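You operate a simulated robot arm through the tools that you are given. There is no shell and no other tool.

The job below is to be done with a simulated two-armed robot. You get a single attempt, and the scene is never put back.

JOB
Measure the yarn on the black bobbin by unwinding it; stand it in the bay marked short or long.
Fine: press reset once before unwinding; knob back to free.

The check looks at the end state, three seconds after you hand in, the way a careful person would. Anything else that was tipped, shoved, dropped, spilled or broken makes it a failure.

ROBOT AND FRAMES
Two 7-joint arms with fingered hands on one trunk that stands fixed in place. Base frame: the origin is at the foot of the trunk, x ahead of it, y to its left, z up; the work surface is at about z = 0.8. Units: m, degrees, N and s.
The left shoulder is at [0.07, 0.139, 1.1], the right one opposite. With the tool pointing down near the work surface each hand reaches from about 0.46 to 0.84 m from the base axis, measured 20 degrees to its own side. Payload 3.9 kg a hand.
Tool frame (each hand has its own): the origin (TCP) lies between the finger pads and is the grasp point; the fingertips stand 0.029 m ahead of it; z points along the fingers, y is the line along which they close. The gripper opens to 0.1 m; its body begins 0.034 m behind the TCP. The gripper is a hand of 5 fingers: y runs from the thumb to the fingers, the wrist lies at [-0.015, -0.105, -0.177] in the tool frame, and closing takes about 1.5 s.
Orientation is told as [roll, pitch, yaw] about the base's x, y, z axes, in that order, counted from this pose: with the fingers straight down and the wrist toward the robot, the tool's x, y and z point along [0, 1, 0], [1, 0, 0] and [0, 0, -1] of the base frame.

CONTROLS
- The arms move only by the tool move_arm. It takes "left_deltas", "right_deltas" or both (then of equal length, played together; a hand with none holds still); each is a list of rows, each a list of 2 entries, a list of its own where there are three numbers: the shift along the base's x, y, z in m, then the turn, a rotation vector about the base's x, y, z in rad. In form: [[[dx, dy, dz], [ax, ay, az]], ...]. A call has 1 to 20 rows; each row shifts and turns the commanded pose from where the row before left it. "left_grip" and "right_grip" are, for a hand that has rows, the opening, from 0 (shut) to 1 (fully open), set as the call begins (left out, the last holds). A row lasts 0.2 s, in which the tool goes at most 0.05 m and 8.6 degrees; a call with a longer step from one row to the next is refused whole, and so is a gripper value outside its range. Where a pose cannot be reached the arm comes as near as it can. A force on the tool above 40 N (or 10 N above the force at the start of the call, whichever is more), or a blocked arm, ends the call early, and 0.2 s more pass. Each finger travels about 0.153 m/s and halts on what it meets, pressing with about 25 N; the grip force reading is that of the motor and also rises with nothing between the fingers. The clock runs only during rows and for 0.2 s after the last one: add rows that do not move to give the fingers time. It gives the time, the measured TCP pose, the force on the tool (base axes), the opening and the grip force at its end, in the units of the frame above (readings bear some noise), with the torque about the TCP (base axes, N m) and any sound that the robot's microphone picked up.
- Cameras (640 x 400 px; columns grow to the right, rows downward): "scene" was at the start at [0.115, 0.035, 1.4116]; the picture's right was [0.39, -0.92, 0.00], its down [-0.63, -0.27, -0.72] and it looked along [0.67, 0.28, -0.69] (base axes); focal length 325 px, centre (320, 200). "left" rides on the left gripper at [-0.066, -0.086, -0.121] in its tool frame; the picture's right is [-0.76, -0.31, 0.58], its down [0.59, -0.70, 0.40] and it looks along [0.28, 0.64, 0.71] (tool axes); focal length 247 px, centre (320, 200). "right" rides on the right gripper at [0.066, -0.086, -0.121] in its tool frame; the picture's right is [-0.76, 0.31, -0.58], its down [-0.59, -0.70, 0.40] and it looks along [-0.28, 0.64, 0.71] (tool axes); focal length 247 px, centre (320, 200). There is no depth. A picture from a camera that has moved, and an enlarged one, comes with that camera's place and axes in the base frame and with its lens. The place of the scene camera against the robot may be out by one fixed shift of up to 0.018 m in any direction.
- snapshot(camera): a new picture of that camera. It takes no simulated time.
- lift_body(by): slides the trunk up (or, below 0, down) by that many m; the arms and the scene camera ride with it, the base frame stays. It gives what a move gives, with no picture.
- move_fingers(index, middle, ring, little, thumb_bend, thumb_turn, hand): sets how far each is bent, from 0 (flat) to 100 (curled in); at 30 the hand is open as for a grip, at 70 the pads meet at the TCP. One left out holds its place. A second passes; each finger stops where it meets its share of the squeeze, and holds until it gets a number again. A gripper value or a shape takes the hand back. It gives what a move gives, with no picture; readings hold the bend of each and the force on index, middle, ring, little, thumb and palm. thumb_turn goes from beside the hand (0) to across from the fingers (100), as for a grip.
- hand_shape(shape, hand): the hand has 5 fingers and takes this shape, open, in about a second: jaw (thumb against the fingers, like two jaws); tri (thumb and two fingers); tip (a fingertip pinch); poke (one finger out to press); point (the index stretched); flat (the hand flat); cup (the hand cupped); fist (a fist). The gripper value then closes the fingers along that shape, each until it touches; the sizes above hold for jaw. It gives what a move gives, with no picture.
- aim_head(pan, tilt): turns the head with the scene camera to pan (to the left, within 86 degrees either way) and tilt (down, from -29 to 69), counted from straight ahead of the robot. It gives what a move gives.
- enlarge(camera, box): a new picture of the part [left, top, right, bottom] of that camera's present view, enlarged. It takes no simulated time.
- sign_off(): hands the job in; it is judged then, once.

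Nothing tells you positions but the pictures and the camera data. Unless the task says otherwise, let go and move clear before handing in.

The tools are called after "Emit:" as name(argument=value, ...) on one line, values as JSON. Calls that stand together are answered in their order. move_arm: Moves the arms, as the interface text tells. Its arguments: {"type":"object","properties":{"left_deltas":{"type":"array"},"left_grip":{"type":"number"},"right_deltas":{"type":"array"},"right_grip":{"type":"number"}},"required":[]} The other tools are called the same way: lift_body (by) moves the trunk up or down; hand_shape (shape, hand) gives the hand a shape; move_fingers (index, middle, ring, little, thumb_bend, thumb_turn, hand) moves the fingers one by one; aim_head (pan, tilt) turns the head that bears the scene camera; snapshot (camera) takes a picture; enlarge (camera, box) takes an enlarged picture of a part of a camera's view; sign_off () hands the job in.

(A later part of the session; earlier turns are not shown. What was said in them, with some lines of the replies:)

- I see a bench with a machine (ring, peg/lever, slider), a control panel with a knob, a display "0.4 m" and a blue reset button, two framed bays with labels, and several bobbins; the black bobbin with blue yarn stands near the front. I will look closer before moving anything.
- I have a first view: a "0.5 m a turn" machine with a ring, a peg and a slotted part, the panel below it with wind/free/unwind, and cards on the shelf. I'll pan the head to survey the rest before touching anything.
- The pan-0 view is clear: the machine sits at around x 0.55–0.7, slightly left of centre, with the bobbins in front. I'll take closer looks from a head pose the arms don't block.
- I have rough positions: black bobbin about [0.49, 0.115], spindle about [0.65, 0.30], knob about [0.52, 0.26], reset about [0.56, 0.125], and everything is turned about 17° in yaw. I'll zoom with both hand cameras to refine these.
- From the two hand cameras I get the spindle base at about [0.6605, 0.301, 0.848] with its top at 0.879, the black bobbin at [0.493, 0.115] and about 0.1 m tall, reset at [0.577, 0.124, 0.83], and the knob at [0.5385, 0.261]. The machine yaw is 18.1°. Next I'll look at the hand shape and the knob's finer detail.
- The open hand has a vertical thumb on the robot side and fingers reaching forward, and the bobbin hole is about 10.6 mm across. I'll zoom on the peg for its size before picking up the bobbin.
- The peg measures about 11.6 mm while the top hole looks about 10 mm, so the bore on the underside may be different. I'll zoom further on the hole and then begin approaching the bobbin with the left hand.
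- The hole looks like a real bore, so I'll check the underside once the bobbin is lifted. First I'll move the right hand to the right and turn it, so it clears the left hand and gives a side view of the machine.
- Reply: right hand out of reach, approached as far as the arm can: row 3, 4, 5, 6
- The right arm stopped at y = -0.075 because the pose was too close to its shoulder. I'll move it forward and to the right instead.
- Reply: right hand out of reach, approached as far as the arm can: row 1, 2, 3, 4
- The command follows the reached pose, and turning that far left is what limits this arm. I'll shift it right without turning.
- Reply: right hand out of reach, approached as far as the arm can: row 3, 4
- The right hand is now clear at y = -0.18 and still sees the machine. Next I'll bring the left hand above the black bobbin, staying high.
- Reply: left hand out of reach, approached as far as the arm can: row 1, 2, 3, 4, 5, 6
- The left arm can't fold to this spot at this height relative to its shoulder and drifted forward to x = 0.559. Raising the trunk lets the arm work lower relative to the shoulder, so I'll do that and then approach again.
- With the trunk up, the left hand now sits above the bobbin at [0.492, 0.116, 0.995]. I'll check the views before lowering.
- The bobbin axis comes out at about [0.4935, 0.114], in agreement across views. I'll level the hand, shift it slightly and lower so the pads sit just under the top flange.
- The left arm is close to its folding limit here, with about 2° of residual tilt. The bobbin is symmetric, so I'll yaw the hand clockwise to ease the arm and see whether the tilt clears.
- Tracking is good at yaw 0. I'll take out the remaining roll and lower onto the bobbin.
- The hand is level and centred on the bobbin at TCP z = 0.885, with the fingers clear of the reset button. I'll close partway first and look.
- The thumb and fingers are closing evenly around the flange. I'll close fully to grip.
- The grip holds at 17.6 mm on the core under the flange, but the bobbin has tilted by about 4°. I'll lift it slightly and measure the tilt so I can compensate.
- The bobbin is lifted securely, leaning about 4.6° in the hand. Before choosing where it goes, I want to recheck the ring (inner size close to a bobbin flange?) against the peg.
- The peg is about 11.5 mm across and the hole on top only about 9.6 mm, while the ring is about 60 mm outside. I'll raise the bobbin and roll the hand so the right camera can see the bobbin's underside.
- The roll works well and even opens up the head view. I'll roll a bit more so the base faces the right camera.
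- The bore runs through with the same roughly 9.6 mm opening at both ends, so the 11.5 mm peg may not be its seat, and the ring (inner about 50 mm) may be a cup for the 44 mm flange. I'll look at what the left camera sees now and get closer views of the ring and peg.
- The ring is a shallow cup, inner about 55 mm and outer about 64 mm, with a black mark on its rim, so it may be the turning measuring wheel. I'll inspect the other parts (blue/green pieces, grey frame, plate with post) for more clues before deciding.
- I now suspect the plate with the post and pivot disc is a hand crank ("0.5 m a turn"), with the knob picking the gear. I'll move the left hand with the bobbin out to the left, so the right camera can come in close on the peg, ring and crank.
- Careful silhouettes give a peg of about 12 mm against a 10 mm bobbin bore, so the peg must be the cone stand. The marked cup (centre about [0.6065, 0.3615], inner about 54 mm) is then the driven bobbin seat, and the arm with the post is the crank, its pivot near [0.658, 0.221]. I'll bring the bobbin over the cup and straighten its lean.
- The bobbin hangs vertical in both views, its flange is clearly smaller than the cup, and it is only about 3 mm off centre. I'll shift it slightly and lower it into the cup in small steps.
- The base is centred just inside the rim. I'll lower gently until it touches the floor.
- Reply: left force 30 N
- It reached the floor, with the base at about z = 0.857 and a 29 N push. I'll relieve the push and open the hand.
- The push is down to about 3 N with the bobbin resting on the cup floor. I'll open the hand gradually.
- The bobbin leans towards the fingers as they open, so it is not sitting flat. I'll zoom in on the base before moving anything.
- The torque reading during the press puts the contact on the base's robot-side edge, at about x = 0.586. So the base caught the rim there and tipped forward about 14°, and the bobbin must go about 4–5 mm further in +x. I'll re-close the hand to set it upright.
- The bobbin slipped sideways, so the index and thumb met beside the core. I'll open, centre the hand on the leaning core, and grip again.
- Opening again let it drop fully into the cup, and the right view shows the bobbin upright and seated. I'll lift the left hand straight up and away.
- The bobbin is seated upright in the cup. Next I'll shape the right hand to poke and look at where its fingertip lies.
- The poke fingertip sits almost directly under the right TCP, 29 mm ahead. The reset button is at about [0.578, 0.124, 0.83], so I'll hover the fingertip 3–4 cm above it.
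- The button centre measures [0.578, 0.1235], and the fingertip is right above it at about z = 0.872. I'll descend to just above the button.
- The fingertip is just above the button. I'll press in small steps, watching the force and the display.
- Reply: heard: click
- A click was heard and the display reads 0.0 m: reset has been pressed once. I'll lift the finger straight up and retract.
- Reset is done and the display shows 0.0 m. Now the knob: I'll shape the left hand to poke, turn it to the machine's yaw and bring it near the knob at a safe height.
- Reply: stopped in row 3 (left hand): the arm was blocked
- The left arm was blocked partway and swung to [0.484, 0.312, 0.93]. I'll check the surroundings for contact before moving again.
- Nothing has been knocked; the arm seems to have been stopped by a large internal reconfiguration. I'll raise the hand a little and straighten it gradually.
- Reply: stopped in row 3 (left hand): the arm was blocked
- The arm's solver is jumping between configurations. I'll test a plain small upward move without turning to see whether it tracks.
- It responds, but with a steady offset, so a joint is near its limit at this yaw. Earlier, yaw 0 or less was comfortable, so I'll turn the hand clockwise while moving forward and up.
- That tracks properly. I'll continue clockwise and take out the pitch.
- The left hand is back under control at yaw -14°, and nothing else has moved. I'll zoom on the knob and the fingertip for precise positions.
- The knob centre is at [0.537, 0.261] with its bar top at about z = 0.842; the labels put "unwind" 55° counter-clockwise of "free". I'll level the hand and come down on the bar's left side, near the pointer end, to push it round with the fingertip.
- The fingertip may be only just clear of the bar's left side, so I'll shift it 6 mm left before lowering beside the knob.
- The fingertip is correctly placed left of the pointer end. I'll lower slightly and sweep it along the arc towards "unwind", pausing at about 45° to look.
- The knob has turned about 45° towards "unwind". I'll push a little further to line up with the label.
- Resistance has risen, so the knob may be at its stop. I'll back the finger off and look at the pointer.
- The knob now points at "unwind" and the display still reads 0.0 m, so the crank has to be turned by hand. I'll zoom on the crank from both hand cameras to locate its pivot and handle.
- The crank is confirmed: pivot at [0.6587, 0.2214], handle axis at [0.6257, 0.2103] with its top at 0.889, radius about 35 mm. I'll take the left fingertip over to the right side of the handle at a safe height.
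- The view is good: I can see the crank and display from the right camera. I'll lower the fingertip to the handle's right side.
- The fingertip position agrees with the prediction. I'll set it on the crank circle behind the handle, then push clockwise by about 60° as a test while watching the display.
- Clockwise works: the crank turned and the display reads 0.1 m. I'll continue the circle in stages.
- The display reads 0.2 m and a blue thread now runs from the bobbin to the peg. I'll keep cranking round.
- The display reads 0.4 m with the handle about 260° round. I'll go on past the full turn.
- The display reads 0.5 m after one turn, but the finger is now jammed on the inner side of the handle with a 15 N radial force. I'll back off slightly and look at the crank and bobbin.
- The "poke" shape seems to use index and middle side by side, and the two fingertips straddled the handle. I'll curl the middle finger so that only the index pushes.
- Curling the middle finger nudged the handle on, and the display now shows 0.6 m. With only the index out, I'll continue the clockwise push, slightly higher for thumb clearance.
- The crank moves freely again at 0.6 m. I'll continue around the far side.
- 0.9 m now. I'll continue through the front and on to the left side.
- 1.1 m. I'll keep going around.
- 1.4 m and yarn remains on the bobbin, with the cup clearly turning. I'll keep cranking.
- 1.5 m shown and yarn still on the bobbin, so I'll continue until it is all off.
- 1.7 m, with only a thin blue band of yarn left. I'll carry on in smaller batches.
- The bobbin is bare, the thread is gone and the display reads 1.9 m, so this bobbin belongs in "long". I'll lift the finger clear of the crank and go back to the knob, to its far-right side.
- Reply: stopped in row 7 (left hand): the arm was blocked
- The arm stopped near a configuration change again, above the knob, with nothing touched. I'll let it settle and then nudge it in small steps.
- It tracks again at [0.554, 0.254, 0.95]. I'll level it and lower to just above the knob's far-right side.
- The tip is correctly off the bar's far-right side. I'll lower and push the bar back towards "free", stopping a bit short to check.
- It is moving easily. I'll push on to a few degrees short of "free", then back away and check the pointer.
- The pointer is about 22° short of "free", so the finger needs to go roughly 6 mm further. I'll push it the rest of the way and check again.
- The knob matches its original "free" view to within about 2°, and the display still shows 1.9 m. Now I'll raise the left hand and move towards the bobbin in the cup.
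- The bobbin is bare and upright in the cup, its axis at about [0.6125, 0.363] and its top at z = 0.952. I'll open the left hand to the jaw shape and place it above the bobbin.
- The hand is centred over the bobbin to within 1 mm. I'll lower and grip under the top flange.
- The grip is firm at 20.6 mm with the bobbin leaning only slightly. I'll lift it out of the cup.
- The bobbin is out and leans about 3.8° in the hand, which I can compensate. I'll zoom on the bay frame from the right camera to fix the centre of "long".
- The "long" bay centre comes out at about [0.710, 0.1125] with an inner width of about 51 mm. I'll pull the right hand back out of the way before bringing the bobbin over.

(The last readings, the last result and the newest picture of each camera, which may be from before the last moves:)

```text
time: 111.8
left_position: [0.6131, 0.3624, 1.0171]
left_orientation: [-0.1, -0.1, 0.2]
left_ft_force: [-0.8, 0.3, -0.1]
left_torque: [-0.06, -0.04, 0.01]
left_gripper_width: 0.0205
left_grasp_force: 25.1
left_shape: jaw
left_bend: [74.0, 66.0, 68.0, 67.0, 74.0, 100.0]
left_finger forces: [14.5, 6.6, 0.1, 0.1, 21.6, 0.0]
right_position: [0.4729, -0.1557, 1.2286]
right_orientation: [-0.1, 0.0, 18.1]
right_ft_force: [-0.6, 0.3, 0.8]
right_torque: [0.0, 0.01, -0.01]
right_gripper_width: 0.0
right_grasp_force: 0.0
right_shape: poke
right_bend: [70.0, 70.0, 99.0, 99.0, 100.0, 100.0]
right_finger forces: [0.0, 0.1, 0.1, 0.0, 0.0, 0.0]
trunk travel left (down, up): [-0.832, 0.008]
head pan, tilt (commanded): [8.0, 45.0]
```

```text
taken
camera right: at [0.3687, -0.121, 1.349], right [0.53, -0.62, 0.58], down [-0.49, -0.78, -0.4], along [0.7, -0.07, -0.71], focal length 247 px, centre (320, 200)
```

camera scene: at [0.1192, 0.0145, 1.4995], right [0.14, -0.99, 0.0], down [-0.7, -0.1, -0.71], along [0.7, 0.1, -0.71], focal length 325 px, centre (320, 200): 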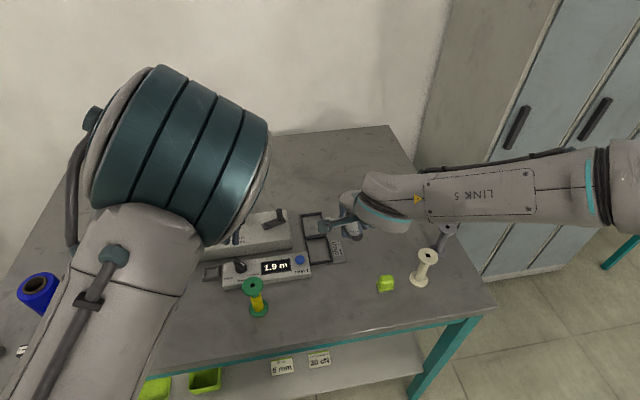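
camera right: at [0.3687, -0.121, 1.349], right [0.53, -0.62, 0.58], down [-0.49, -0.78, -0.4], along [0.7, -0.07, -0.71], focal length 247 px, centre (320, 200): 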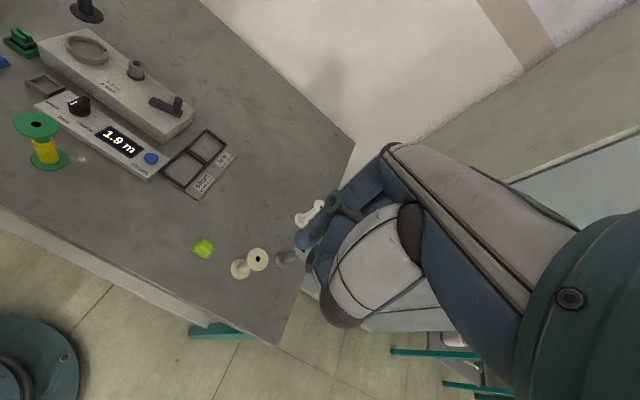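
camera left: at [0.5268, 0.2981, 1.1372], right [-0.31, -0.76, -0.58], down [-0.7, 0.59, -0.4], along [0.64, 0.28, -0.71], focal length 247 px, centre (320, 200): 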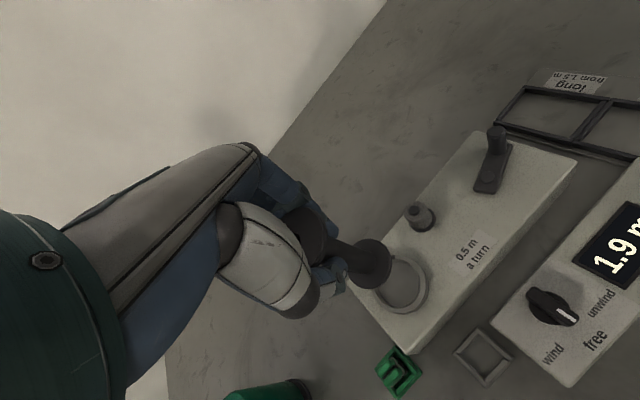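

The right hand is clear. Now I'll carry the bobbin across, straightening it, to above the "long" bay.

Emit:
move_arm(left_deltas=[[[0.01, -0.03, 0.01], [0.011, 0.003, 0]], [[0.018, -0.042, 0], [0.011, 0.003, 0]], [[0.018, -0.042, 0], [0.011, 0.003, 0]], [[0.018, -0.042, 0], [0.011, 0.003, 0]], [[0.018, -0.042, 0], [0.011, 0.003, 0]], [[0.0165, -0.042, 0], [0.012, 0.004, 0]], [[0, -0.01, 0], [0, 0, 0]], [[0, 0, 0], [0, 0, 0]]])

Emit:
snapshot(camera="right")

Emit:
snapshot(camera="left")

Emit:
snapshot(camera="scene")

```text
time: 113.6
left_position: [0.7127, 0.1136, 1.0268]
left_orientation: [3.7, 1.1, 0.2]
left_ft_force: [0.4, 0.0, -0.4]
left_torque: [-0.01, -0.01, -0.03]
left_gripper_width: 0.0202
left_grasp_force: 24.7
left_shape: jaw
left_bend: [74.0, 66.0, 68.0, 67.0, 74.0, 100.0]
left_finger forces: [14.4, 6.9, 0.0, 0.1, 21.4, 0.0]
right_position: [0.4714, -0.1562, 1.2291]
right_orientation: [0.1, 0.1, 18.1]
right_ft_force: [0.4, -0.6, -0.5]
right_torque: [0.01, -0.01, 0.0]
right_gripper_width: 0.0001
right_grasp_force: 0.0
right_shape: poke
right_bend: [70.0, 70.0, 99.0, 99.0, 100.0, 100.0]
right_finger forces: [0.0, 0.0, 0.0, 0.0, 0.0, 0.0]
trunk travel left (down, up): [-0.832, 0.008]
head pan, tilt (commanded): [8.0, 45.0]
```

```text
taken
camera right: at [0.3688, -0.121, 1.3489], right [0.53, -0.62, 0.58], down [-0.49, -0.78, -0.4], along [0.7, -0.07, -0.71], focal length 247 px, centre (320, 200)
```

right: 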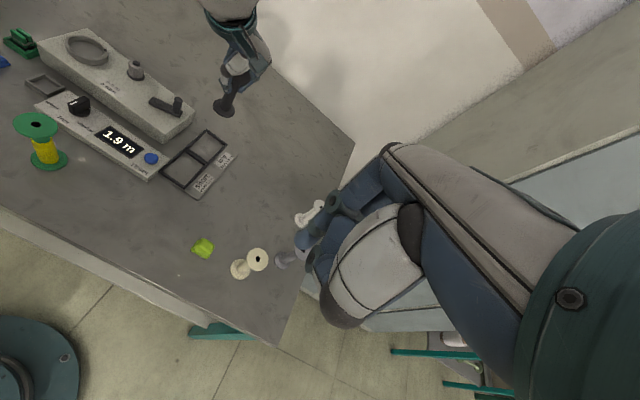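

```text
taken
camera left: at [0.6289, 0.0404, 1.1441], right [-0.32, -0.72, -0.62], down [-0.71, 0.61, -0.35], along [0.63, 0.33, -0.7], focal length 247 px, centre (320, 200)
```

left: 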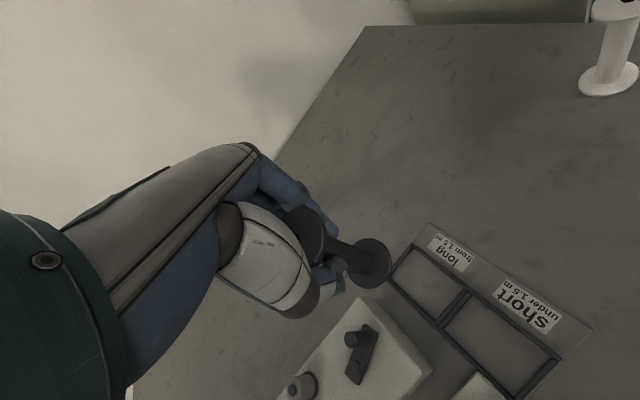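

```text
taken
camera scene: at [0.1196, 0.0146, 1.4995], right [0.14, -0.99, 0.0], down [-0.7, -0.1, -0.71], along [0.7, 0.1, -0.71], focal length 325 px, centre (320, 200)
```

scene: 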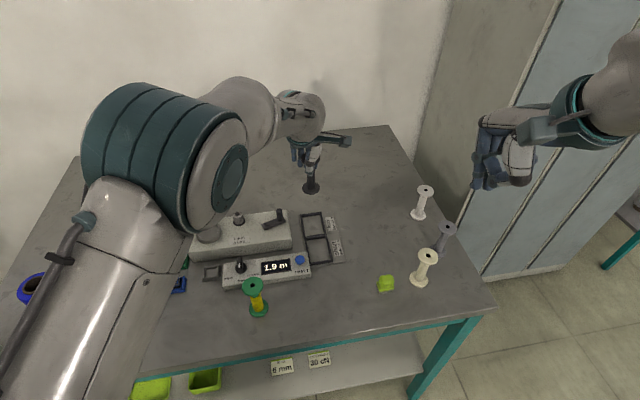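

The bobbin is above the "long" bay and both cameras see it. I'll lower to a few centimetres above and check alignment.

Emit:
move_arm(left_deltas=[[[-0.001, -0.001, -0.035], [0, 0, 0]], [[0, 0, -0.035], [0, 0, 0]], [[0, 0, -0.025], [0, 0, 0]], [[0, 0, 0], [0, 0, 0]]])

Emit:
enlarge(camera="right", box=[150, 60, 290, 200])

Emit:
enlarge(camera="scene", box=[270, 150, 370, 270])

Emit:
enlarge(camera="left", box=[270, 180, 450, 320])

```text
time: 114.6
left_position: [0.7112, 0.1115, 0.9332]
left_orientation: [3.8, 1.0, 0.2]
left_ft_force: [-0.3, 0.6, -0.3]
left_torque: [0.03, 0.01, -0.02]
left_gripper_width: 0.0201
left_grasp_force: 24.7
left_shape: jaw
left_bend: [74.0, 66.0, 71.0, 67.0, 74.0, 100.0]
left_finger forces: [14.5, 6.9, 0.1, 0.1, 21.3, 0.0]
right_position: [0.4719, -0.1555, 1.2285]
right_orientation: [0.0, 0.0, 18.1]
right_ft_force: [-0.9, -0.1, 0.6]
right_torque: [0.02, -0.02, -0.01]
right_gripper_width: 0.0
right_grasp_force: 0.0
right_shape: poke
right_bend: [70.0, 70.0, 99.0, 99.0, 100.0, 100.0]
right_finger forces: [0.0, 0.0, 0.0, 0.1, 0.1, 0.1]
trunk travel left (down, up): [-0.832, 0.008]
head pan, tilt (commanded): [8.0, 45.0]
```

```text
2.86 times, centred on (220, 130) of right
camera zoom: at [0.3685, -0.1212, 1.3489], right [0.53, -0.62, 0.58], down [-0.49, -0.78, -0.4], along [0.7, -0.07, -0.71], focal length 706 px, centre (606, 400)
```

zoom: 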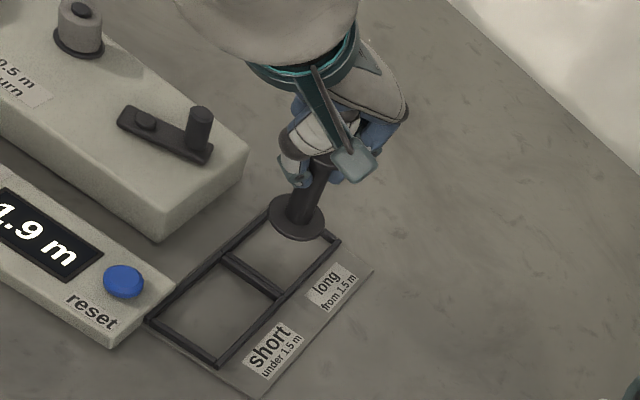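

```text
3.33 times, centred on (320, 210) of scene
camera zoom: at [0.1193, 0.0144, 1.4995], right [0.14, -0.99, 0.0], down [-0.7, -0.1, -0.71], along [0.7, 0.1, -0.71], focal length 1083 px, centre (320, 167)
```

zoom: 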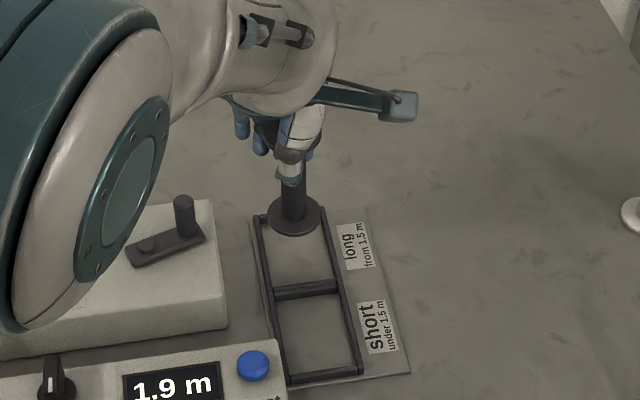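

```text
2.86 times, centred on (360, 250) of left
camera zoom: at [0.6267, 0.0387, 1.049], right [-0.32, -0.72, -0.62], down [-0.71, 0.61, -0.35], along [0.63, 0.33, -0.7], focal length 706 px, centre (206, 57)
```

zoom: 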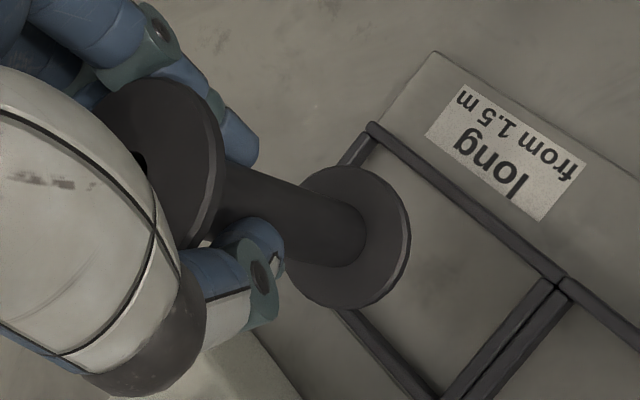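

The base centre measures [0.709, 0.113] and the axis is vertical, right over the "long" bay. I'll lower most of the way.

Emit:
move_arm(left_deltas=[[[0.001, 0, -0.015], [0, 0, 0]], [[0, 0, -0.015], [0, 0, 0]], [[0, 0, 0], [0, 0, 0]]])

Emit:
enlarge(camera="right", box=[180, 90, 260, 190])

Emit:
enlarge(camera="left", box=[270, 180, 450, 320])

Emit:
enlarge(camera="scene", box=[280, 180, 350, 260])

```text
time: 115.4
left_position: [0.7103, 0.1113, 0.9024]
left_orientation: [3.8, 1.0, 0.1]
left_ft_force: [-0.6, -0.5, -0.8]
left_torque: [0.02, -0.02, 0.0]
left_gripper_width: 0.0204
left_grasp_force: 25.3
left_shape: jaw
left_bend: [74.0, 66.0, 71.0, 67.0, 74.0, 100.0]
left_finger forces: [14.4, 6.9, 0.0, 0.1, 21.2, 0.0]
right_position: [0.4705, -0.1564, 1.2287]
right_orientation: [0.0, 0.0, 18.1]
right_ft_force: [0.6, -0.2, 0.7]
right_torque: [-0.02, 0.01, -0.03]
right_gripper_width: 0.0001
right_grasp_force: 0.0
right_shape: poke
right_bend: [70.0, 70.0, 99.0, 99.0, 100.0, 100.0]
right_finger forces: [0.0, 0.0, 0.0, 0.0, 0.1, 0.1]
trunk travel left (down, up): [-0.832, 0.008]
head pan, tilt (commanded): [8.0, 45.0]
```

```text
4.00 times, centred on (220, 140) of right
camera zoom: at [0.3685, -0.1213, 1.3489], right [0.53, -0.62, 0.58], down [-0.49, -0.78, -0.4], along [0.7, -0.07, -0.71], focal length 988 px, centre (720, 440)
```

zoom: 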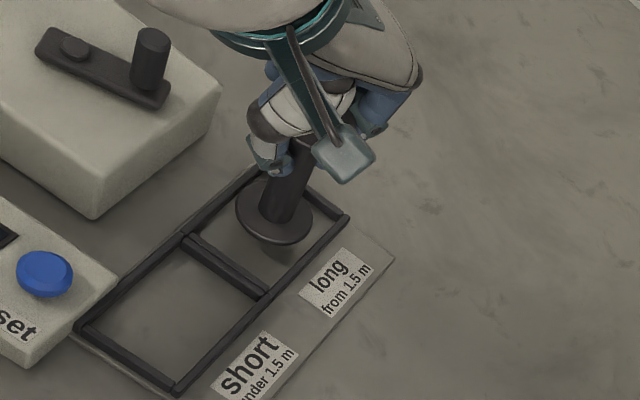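

```text
2.86 times, centred on (360, 250) of left
camera zoom: at [0.627, 0.0389, 1.0187], right [-0.32, -0.72, -0.62], down [-0.71, 0.61, -0.35], along [0.63, 0.33, -0.7], focal length 706 px, centre (206, 57)
```

zoom: 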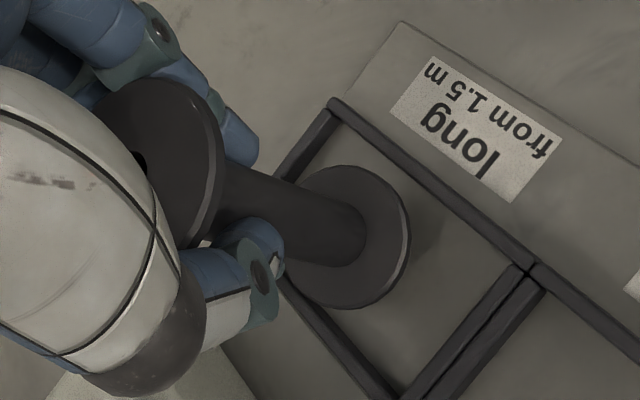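

```text
5.00 times, centred on (315, 220) of scene
camera zoom: at [0.1193, 0.0143, 1.4995], right [0.14, -0.99, 0.0], down [-0.7, -0.1, -0.71], along [0.7, 0.1, -0.71], focal length 1625 px, centre (345, 100)
```

zoom: 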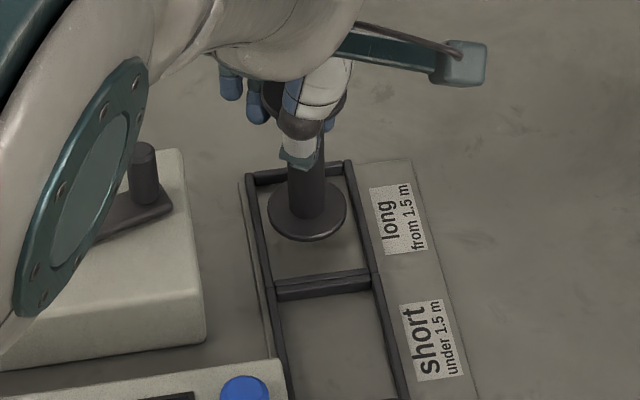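

It is centred between the bars. I'll set it down gently.

Emit:
move_arm(left_deltas=[[[0, 0, -0.007], [0, 0, 0]], [[0, 0, -0.004], [0, 0, 0]], [[0, 0, -0.002], [0, 0, 0]], [[0, 0, 0], [0, 0, 0]]])

Emit:
enlarge(camera="right", box=[180, 90, 260, 190])

Emit:
enlarge(camera="scene", box=[280, 180, 350, 260])

```text
time: 116.4
left_position: [0.7118, 0.1115, 0.8904]
left_orientation: [3.9, 1.0, 0.1]
left_ft_force: [0.0, -0.1, 1.4]
left_torque: [-0.01, 0.03, -0.01]
left_gripper_width: 0.0203
left_grasp_force: 24.3
left_shape: jaw
left_bend: [74.0, 66.0, 71.0, 67.0, 75.0, 100.0]
left_finger forces: [14.6, 7.0, 0.0, 0.0, 21.2, 0.0]
right_position: [0.4705, -0.1567, 1.228]
right_orientation: [0.0, 0.1, 18.1]
right_ft_force: [0.3, -0.2, -0.2]
right_torque: [0.03, 0.0, -0.01]
right_gripper_width: 0.0
right_grasp_force: 0.1
right_shape: poke
right_bend: [70.0, 70.0, 99.0, 99.0, 100.0, 100.0]
right_finger forces: [0.0, 0.0, 0.1, 0.1, 0.0, 0.0]
trunk travel left (down, up): [-0.832, 0.008]
head pan, tilt (commanded): [8.0, 45.0]
```

```text
4.00 times, centred on (220, 140) of right
camera zoom: at [0.3685, -0.1213, 1.349], right [0.53, -0.62, 0.58], down [-0.49, -0.78, -0.4], along [0.7, -0.07, -0.71], focal length 988 px, centre (720, 440)
```

zoom: 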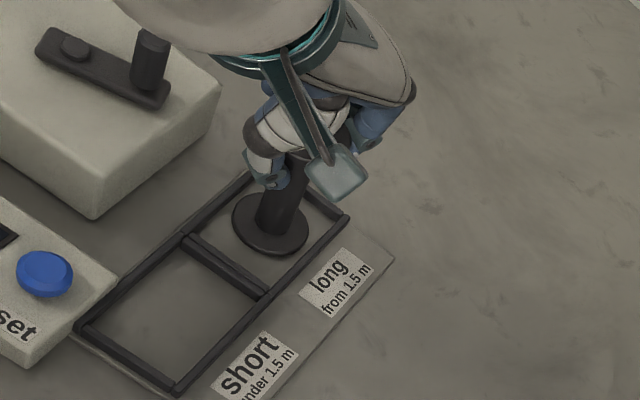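

```text
5.00 times, centred on (315, 220) of scene
camera zoom: at [0.1193, 0.0143, 1.4996], right [0.14, -0.99, 0.0], down [-0.7, -0.1, -0.71], along [0.7, 0.1, -0.71], focal length 1625 px, centre (345, 100)
```

zoom: 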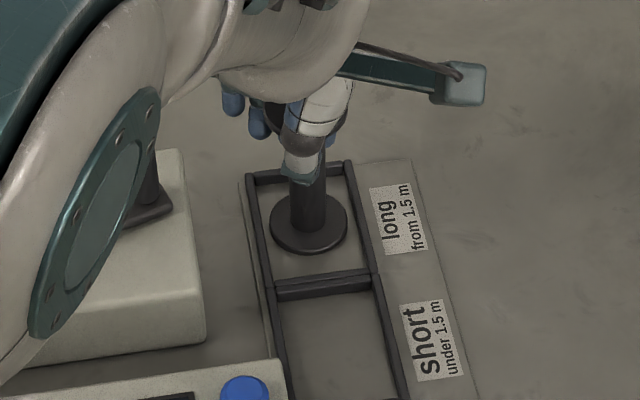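

Almost touching at 1.4 N. A couple more millimetres.

Emit:
move_arm(left_deltas=[[[0, 0, -0.0015], [0, 0, 0]], [[0, 0, -0.0015], [0, 0, 0]], [[0, 0, 0], [0, 0, 0]]])

Emit:
enlarge(camera="left", box=[270, 180, 450, 320])

```text
time: 117.2
left_position: [0.712, 0.1106, 0.8884]
left_orientation: [3.7, 0.8, 0.1]
left_ft_force: [0.3, 1.7, 10.1]
left_torque: [0.03, 0.16, 0.0]
left_gripper_width: 0.0206
left_grasp_force: 24.6
left_shape: jaw
left_bend: [74.0, 66.0, 71.0, 67.0, 75.0, 100.0]
left_finger forces: [15.2, 8.3, 0.0, 0.0, 21.7, 0.1]
right_position: [0.4687, -0.1555, 1.2301]
right_orientation: [0.0, -0.1, 18.1]
right_ft_force: [0.0, -0.3, 0.2]
right_torque: [-0.02, 0.0, -0.03]
right_gripper_width: 0.0002
right_grasp_force: 0.1
right_shape: poke
right_bend: [70.0, 70.0, 99.0, 99.0, 100.0, 100.0]
right_finger forces: [0.0, 0.1, 0.1, 0.1, 0.1, 0.1]
trunk travel left (down, up): [-0.832, 0.008]
head pan, tilt (commanded): [8.0, 45.0]
```

```text
2.86 times, centred on (360, 250) of left
camera zoom: at [0.6276, 0.038, 1.0052], right [-0.31, -0.72, -0.62], down [-0.71, 0.61, -0.35], along [0.63, 0.33, -0.7], focal length 706 px, centre (206, 57)
```

zoom: 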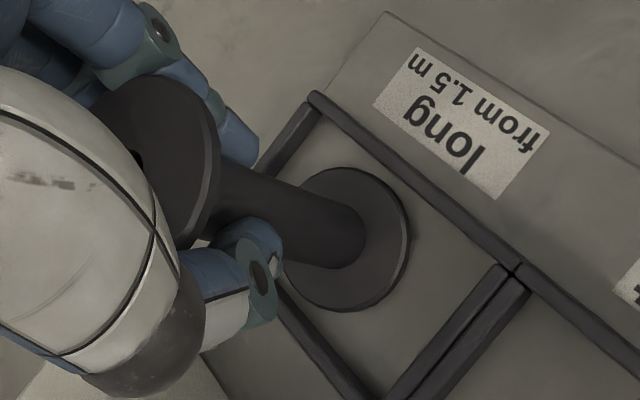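

It is on the floor of the bay with 10 N, and the base is clear of all the bars. I'll ease off a millimetre and open the hand gradually.

Emit:
move_arm(left_deltas=[[[0, 0, 0.0012], [0, 0, 0]], [[0, 0, 0], [0, 0, 0]]])

Emit:
move_arm(left_deltas=[[[0, 0, 0], [0, 0, 0]], [[0, 0, 0], [0, 0, 0]], [[0, 0, 0], [0, 0, 0]], [[0, 0, 0], [0, 0, 0]]], left_grip=0.45)

Emit:
enlarge(camera="right", box=[180, 90, 260, 190])

Emit:
enlarge(camera="left", box=[270, 180, 450, 320])

```text
time: 117.8
left_position: [0.7121, 0.1116, 0.8891]
left_orientation: [3.8, 0.9, 0.1]
left_ft_force: [2.2, 0.7, 11.0]
left_torque: [0.11, 0.06, 0.0]
left_gripper_width: 0.0205
left_grasp_force: 24.7
left_shape: jaw
left_bend: [74.0, 66.0, 71.0, 67.0, 75.0, 100.0]
left_finger forces: [15.4, 8.5, 0.1, 0.0, 21.1, 0.0]
right_position: [0.4689, -0.1559, 1.2295]
right_orientation: [0.0, -0.1, 18.0]
right_ft_force: [-0.3, 0.2, 0.1]
right_torque: [0.03, -0.03, 0.01]
right_gripper_width: 0.0
right_grasp_force: 0.1
right_shape: poke
right_bend: [70.0, 70.0, 99.0, 99.0, 100.0, 100.0]
right_finger forces: [0.0, 0.0, 0.0, 0.0, 0.0, 0.0]
trunk travel left (down, up): [-0.832, 0.008]
head pan, tilt (commanded): [8.0, 45.0]
```

```text
time: 118.8
left_position: [0.7107, 0.111, 0.8874]
left_orientation: [3.8, 1.1, 0.1]
left_ft_force: [0.4, 0.5, -0.7]
left_torque: [-0.02, 0.0, 0.01]
left_gripper_width: 0.0448
left_grasp_force: 0.0
left_shape: jaw
left_bend: [43.0, 45.0, 74.0, 51.0, 39.0, 100.0]
left_finger forces: [0.0, 0.0, 0.0, 0.0, 0.0, 0.0]
right_position: [0.4712, -0.1555, 1.2286]
right_orientation: [0.0, 0.0, 18.0]
right_ft_force: [0.5, 0.2, 0.7]
right_torque: [-0.01, 0.02, 0.05]
right_gripper_width: 0.0001
right_grasp_force: 0.1
right_shape: poke
right_bend: [70.0, 70.0, 99.0, 99.0, 100.0, 100.0]
right_finger forces: [0.0, 0.1, 0.0, 0.1, 0.0, 0.0]
trunk travel left (down, up): [-0.832, 0.008]
head pan, tilt (commanded): [8.0, 45.0]
```

```text
4.00 times, centred on (220, 140) of right
camera zoom: at [0.3691, -0.1213, 1.3487], right [0.53, -0.62, 0.58], down [-0.49, -0.78, -0.4], along [0.7, -0.07, -0.71], focal length 988 px, centre (720, 440)
```

zoom: 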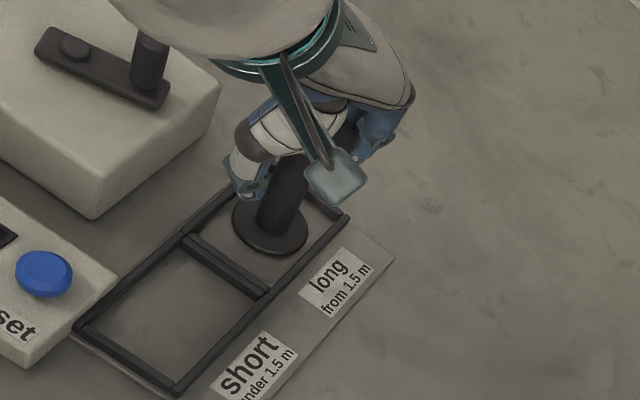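

```text
2.86 times, centred on (360, 250) of left
camera zoom: at [0.6284, 0.0382, 1.0037], right [-0.32, -0.72, -0.62], down [-0.71, 0.61, -0.35], along [0.63, 0.33, -0.7], focal length 706 px, centre (206, 57)
```

zoom: 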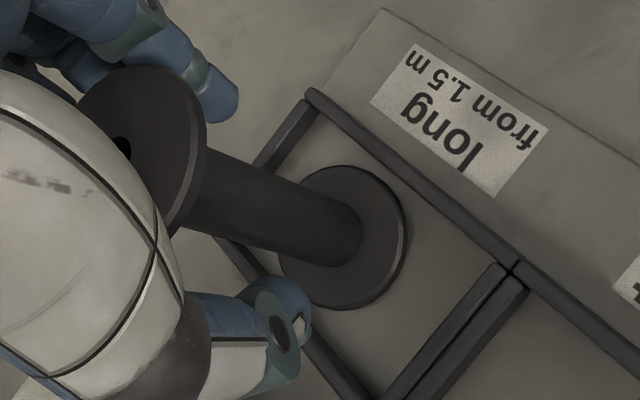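

The bobbin stands on its own, upright in the bay. I'll open fully and lift the hand straight up.

Emit:
move_arm(left_deltas=[[[0, 0, 0], [0, 0, 0]], [[0, 0, 0], [0, 0, 0]], [[0, 0, 0], [0, 0, 0]], [[0, 0, 0], [0, 0, 0]]], left_grip=1.0)

Emit:
enlarge(camera="left", box=[230, 160, 450, 330])

Emit:
enlarge(camera="right", box=[180, 90, 260, 190])

```text
time: 119.8
left_position: [0.7118, 0.1104, 0.8874]
left_orientation: [3.8, 1.1, 0.1]
left_ft_force: [0.3, 0.2, 0.3]
left_torque: [0.0, 0.03, 0.01]
left_gripper_width: 0.0997
left_grasp_force: 0.0
left_shape: jaw
left_bend: [30.0, 30.0, 30.0, 30.0, 30.0, 98.0]
left_finger forces: [0.0, 0.0, 0.1, 0.0, 0.0, 0.0]
right_position: [0.4713, -0.1566, 1.2282]
right_orientation: [0.1, 0.0, 18.1]
right_ft_force: [-0.1, -0.5, -0.4]
right_torque: [0.0, 0.03, 0.04]
right_gripper_width: 0.0001
right_grasp_force: 0.0
right_shape: poke
right_bend: [70.0, 70.0, 99.0, 99.0, 100.0, 100.0]
right_finger forces: [0.0, 0.1, 0.1, 0.0, 0.0, 0.1]
trunk travel left (down, up): [-0.832, 0.008]
head pan, tilt (commanded): [8.0, 45.0]
```

```text
2.35 times, centred on (340, 245) of left
camera zoom: at [0.6282, 0.0383, 1.0041], right [-0.32, -0.72, -0.62], down [-0.71, 0.61, -0.35], along [0.63, 0.33, -0.7], focal length 581 px, centre (273, 94)
```

zoom: 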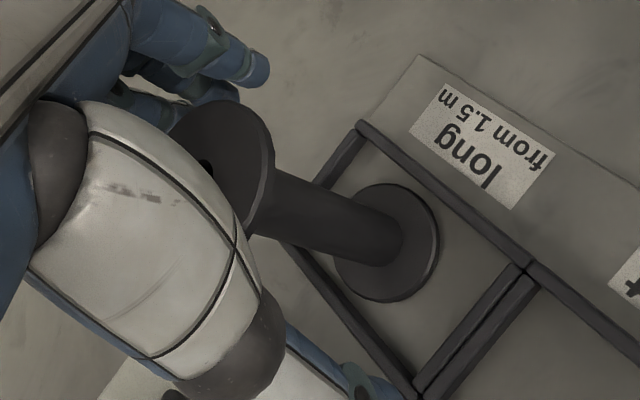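

```text
4.00 times, centred on (220, 140) of right
camera zoom: at [0.3687, -0.1213, 1.3488], right [0.53, -0.62, 0.58], down [-0.49, -0.78, -0.4], along [0.7, -0.07, -0.71], focal length 988 px, centre (720, 440)
```

zoom: 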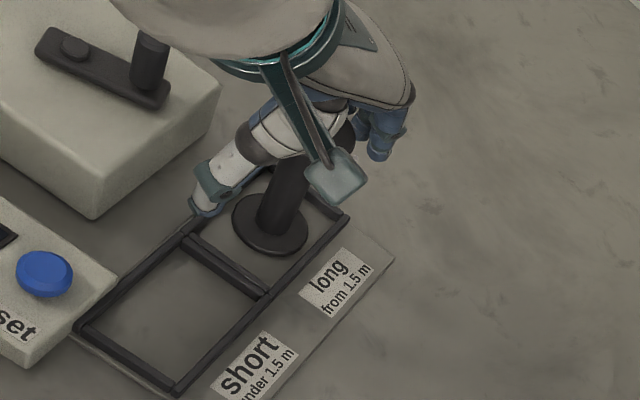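

Emit:
move_arm(left_deltas=[[[0, 0, 0.015], [0, 0, 0]], [[0, 0, 0.03], [0, 0, 0]], [[0, 0, 0.04], [0, 0, 0]], [[0, 0, 0.04], [0, 0, 0]], [[-0.01, 0.03, 0.02], [-0.03, -0.01, 0]], [[-0.015, 0.035, 0.01], [-0.03, -0.01, 0]], [[-0.015, 0.035, 0], [0, 0, 0]], [[0, 0, 0], [0, 0, 0]]])

Emit:
enlarge(camera="right", box=[130, 60, 290, 200])

Emit:
snapshot(camera="scene")

Emit:
snapshot(camera="left")

```text
time: 121.6
left_position: [0.6693, 0.2103, 1.043]
left_orientation: [0.4, -0.2, 0.1]
left_ft_force: [-0.1, -0.3, 0.6]
left_torque: [-0.03, -0.01, -0.01]
left_gripper_width: 0.0997
left_grasp_force: 0.1
left_shape: jaw
left_bend: [30.0, 30.0, 30.0, 30.0, 30.0, 98.0]
left_finger forces: [0.0, 0.0, 0.0, 0.0, 0.0, 0.0]
right_position: [0.4714, -0.1568, 1.227]
right_orientation: [0.1, -0.1, 18.1]
right_ft_force: [-0.2, -0.4, -1.6]
right_torque: [0.04, 0.02, 0.02]
right_gripper_width: 0.0
right_grasp_force: 0.1
right_shape: poke
right_bend: [70.0, 70.0, 99.0, 99.0, 100.0, 100.0]
right_finger forces: [0.1, 0.0, 0.0, 0.0, 0.0, 0.0]
trunk travel left (down, up): [-0.832, 0.008]
head pan, tilt (commanded): [8.0, 45.0]
```

```text
2.86 times, centred on (210, 130) of right
camera zoom: at [0.3691, -0.122, 1.3486], right [0.53, -0.62, 0.58], down [-0.49, -0.78, -0.4], along [0.7, -0.07, -0.71], focal length 706 px, centre (634, 400)
```

zoom: 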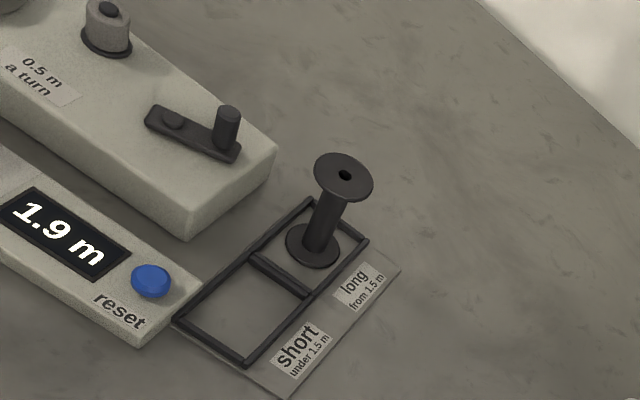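

```text
taken
camera scene: at [0.1199, 0.0136, 1.4995], right [0.14, -0.99, 0.0], down [-0.7, -0.1, -0.71], along [0.7, 0.1, -0.71], focal length 325 px, centre (320, 200)
```

scene: 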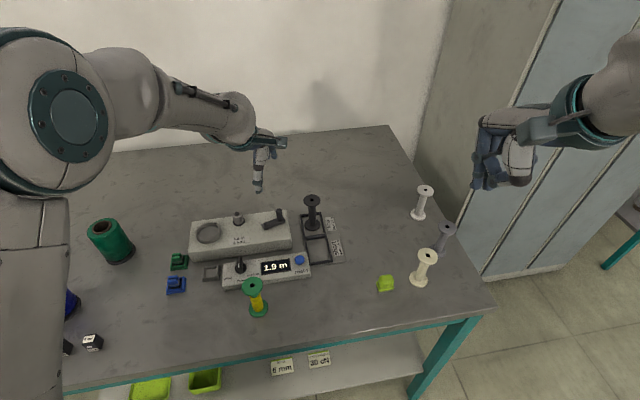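

```text
taken
camera left: at [0.5844, 0.1443, 1.1621], right [-0.31, -0.75, -0.58], down [-0.7, 0.59, -0.4], along [0.64, 0.29, -0.71], focal length 247 px, centre (320, 200)
```

left: 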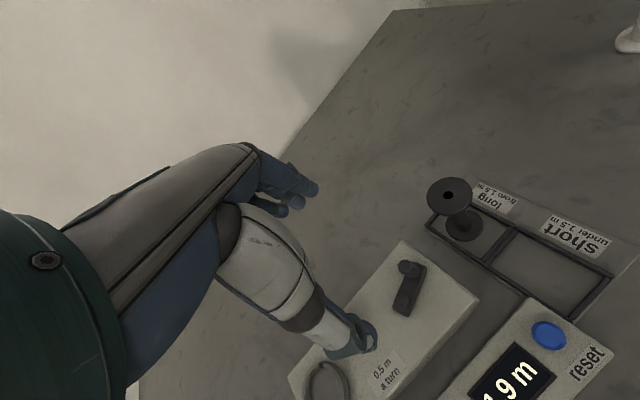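

The black bobbin stands upright in the "long" bay and the hand is clear. I'll check the knob and the rest of the table before handing in.

Emit:
enlarge(camera="scene", box=[190, 240, 290, 310])

Emit:
enlarge(camera="right", box=[20, 60, 140, 160])

Emit:
enlarge(camera="scene", box=[280, 180, 370, 280])

Emit:
aim_head(pan=30, tilt=52)

Emit:
snapshot(camera="scene")

```text
5.71 times, centred on (240, 275) of scene
camera zoom: at [0.1199, 0.0136, 1.4995], right [0.14, -0.99, 0.0], down [-0.7, -0.1, -0.71], along [0.7, 0.1, -0.71], focal length 1857 px, centre (777, -229)
```

zoom: 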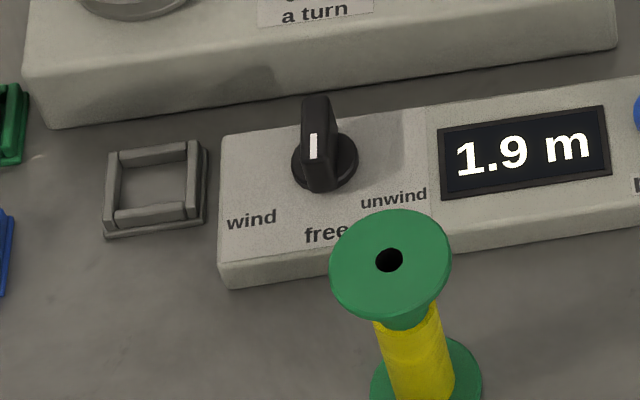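

```text
4.00 times, centred on (80, 110) of right
camera zoom: at [0.3691, -0.122, 1.3486], right [0.53, -0.62, 0.58], down [-0.49, -0.78, -0.4], along [0.7, -0.07, -0.71], focal length 988 px, centre (1280, 560)
```

zoom: 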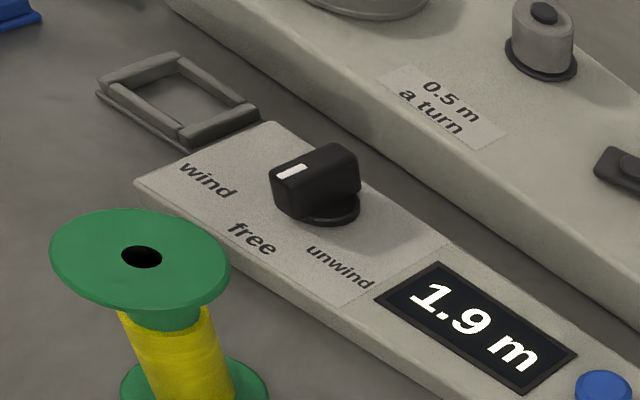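

```text
4.00 times, centred on (325, 230) of scene
camera zoom: at [0.1199, 0.0136, 1.4995], right [0.14, -0.99, 0.0], down [-0.7, -0.1, -0.71], along [0.7, 0.1, -0.71], focal length 1300 px, centre (300, 80)
```

zoom: 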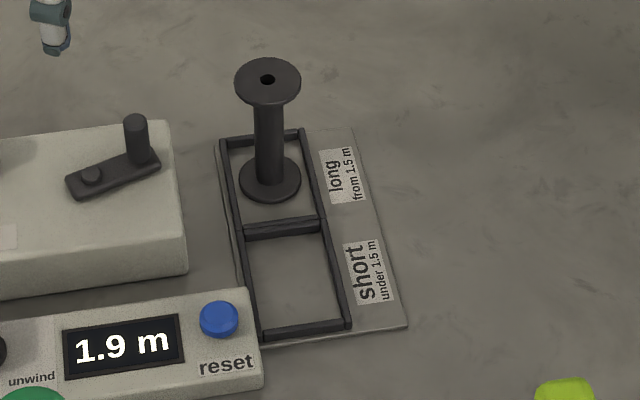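

```text
time: 122.5
left_position: [0.6709, 0.2098, 1.0432]
left_orientation: [0.4, -0.1, 0.0]
left_ft_force: [-0.3, 0.3, -0.1]
left_torque: [-0.01, 0.03, -0.03]
left_gripper_width: 0.0997
left_grasp_force: 0.0
left_shape: jaw
left_bend: [30.0, 30.0, 30.0, 30.0, 30.0, 98.0]
left_finger forces: [0.0, 0.0, 0.1, 0.0, 0.0, 0.0]
right_position: [0.4705, -0.1552, 1.2273]
right_orientation: [0.0, 0.1, 18.1]
right_ft_force: [0.1, -0.4, -0.7]
right_torque: [-0.01, 0.02, -0.02]
right_gripper_width: 0.0
right_grasp_force: 0.2
right_shape: poke
right_bend: [70.0, 70.0, 99.0, 99.0, 100.0, 100.0]
right_finger forces: [0.0, 0.0, 0.0, 0.0, 0.1, 0.0]
trunk travel left (down, up): [-0.832, 0.008]
head pan, tilt (commanded): [30.0, 52.0]
```

```text
taken
camera scene: at [0.104, 0.0406, 1.49], right [0.5, -0.87, 0.0], down [-0.68, -0.39, -0.62], along [0.53, 0.31, -0.79], focal length 325 px, centre (320, 200)
```

scene: 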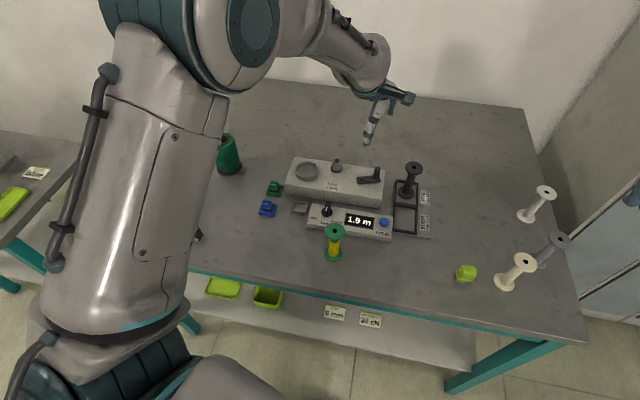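

The knob points at "free" to within a couple of degrees, the display holds 1.9 m, and the bare black bobbin stands upright in "long". Nothing else has been disturbed and both hands are clear, so I'm handing in.

Emit:
sign_off()

```text
The job is handed in.
```

I unwound the black bobbin, and it measured 1.9 m. It now stands upright in the bay marked "long" (from 1.5 m). The job is handed in; I haven't seen the check's result.

- **Reset:** I pressed it once before unwinding; it clicked and the display went from 0.4 m to 0.0 m.
- **Unwinding:** I stood the bobbin in the marked cup, turned the knob to "unwind" and cranked. I stopped when the bobbin was bare and the thread was gone. The display still read 1.9 m at the end.
- **Knob:** it is back at "free", within a few degrees by the cameras.
- **Bobbin placement:** on the first try the bobbin caught the cup's rim and leaned. It settled upright when I released it again.
- **Left arm:** it stopped itself as blocked three times between positions. I saw nothing knocked over in the pictures afterwards. The arm hid the blue cone and size blocks at the far left in the last picture, so I last saw those just before it.

Both hands were open or clear of everything at hand-in.
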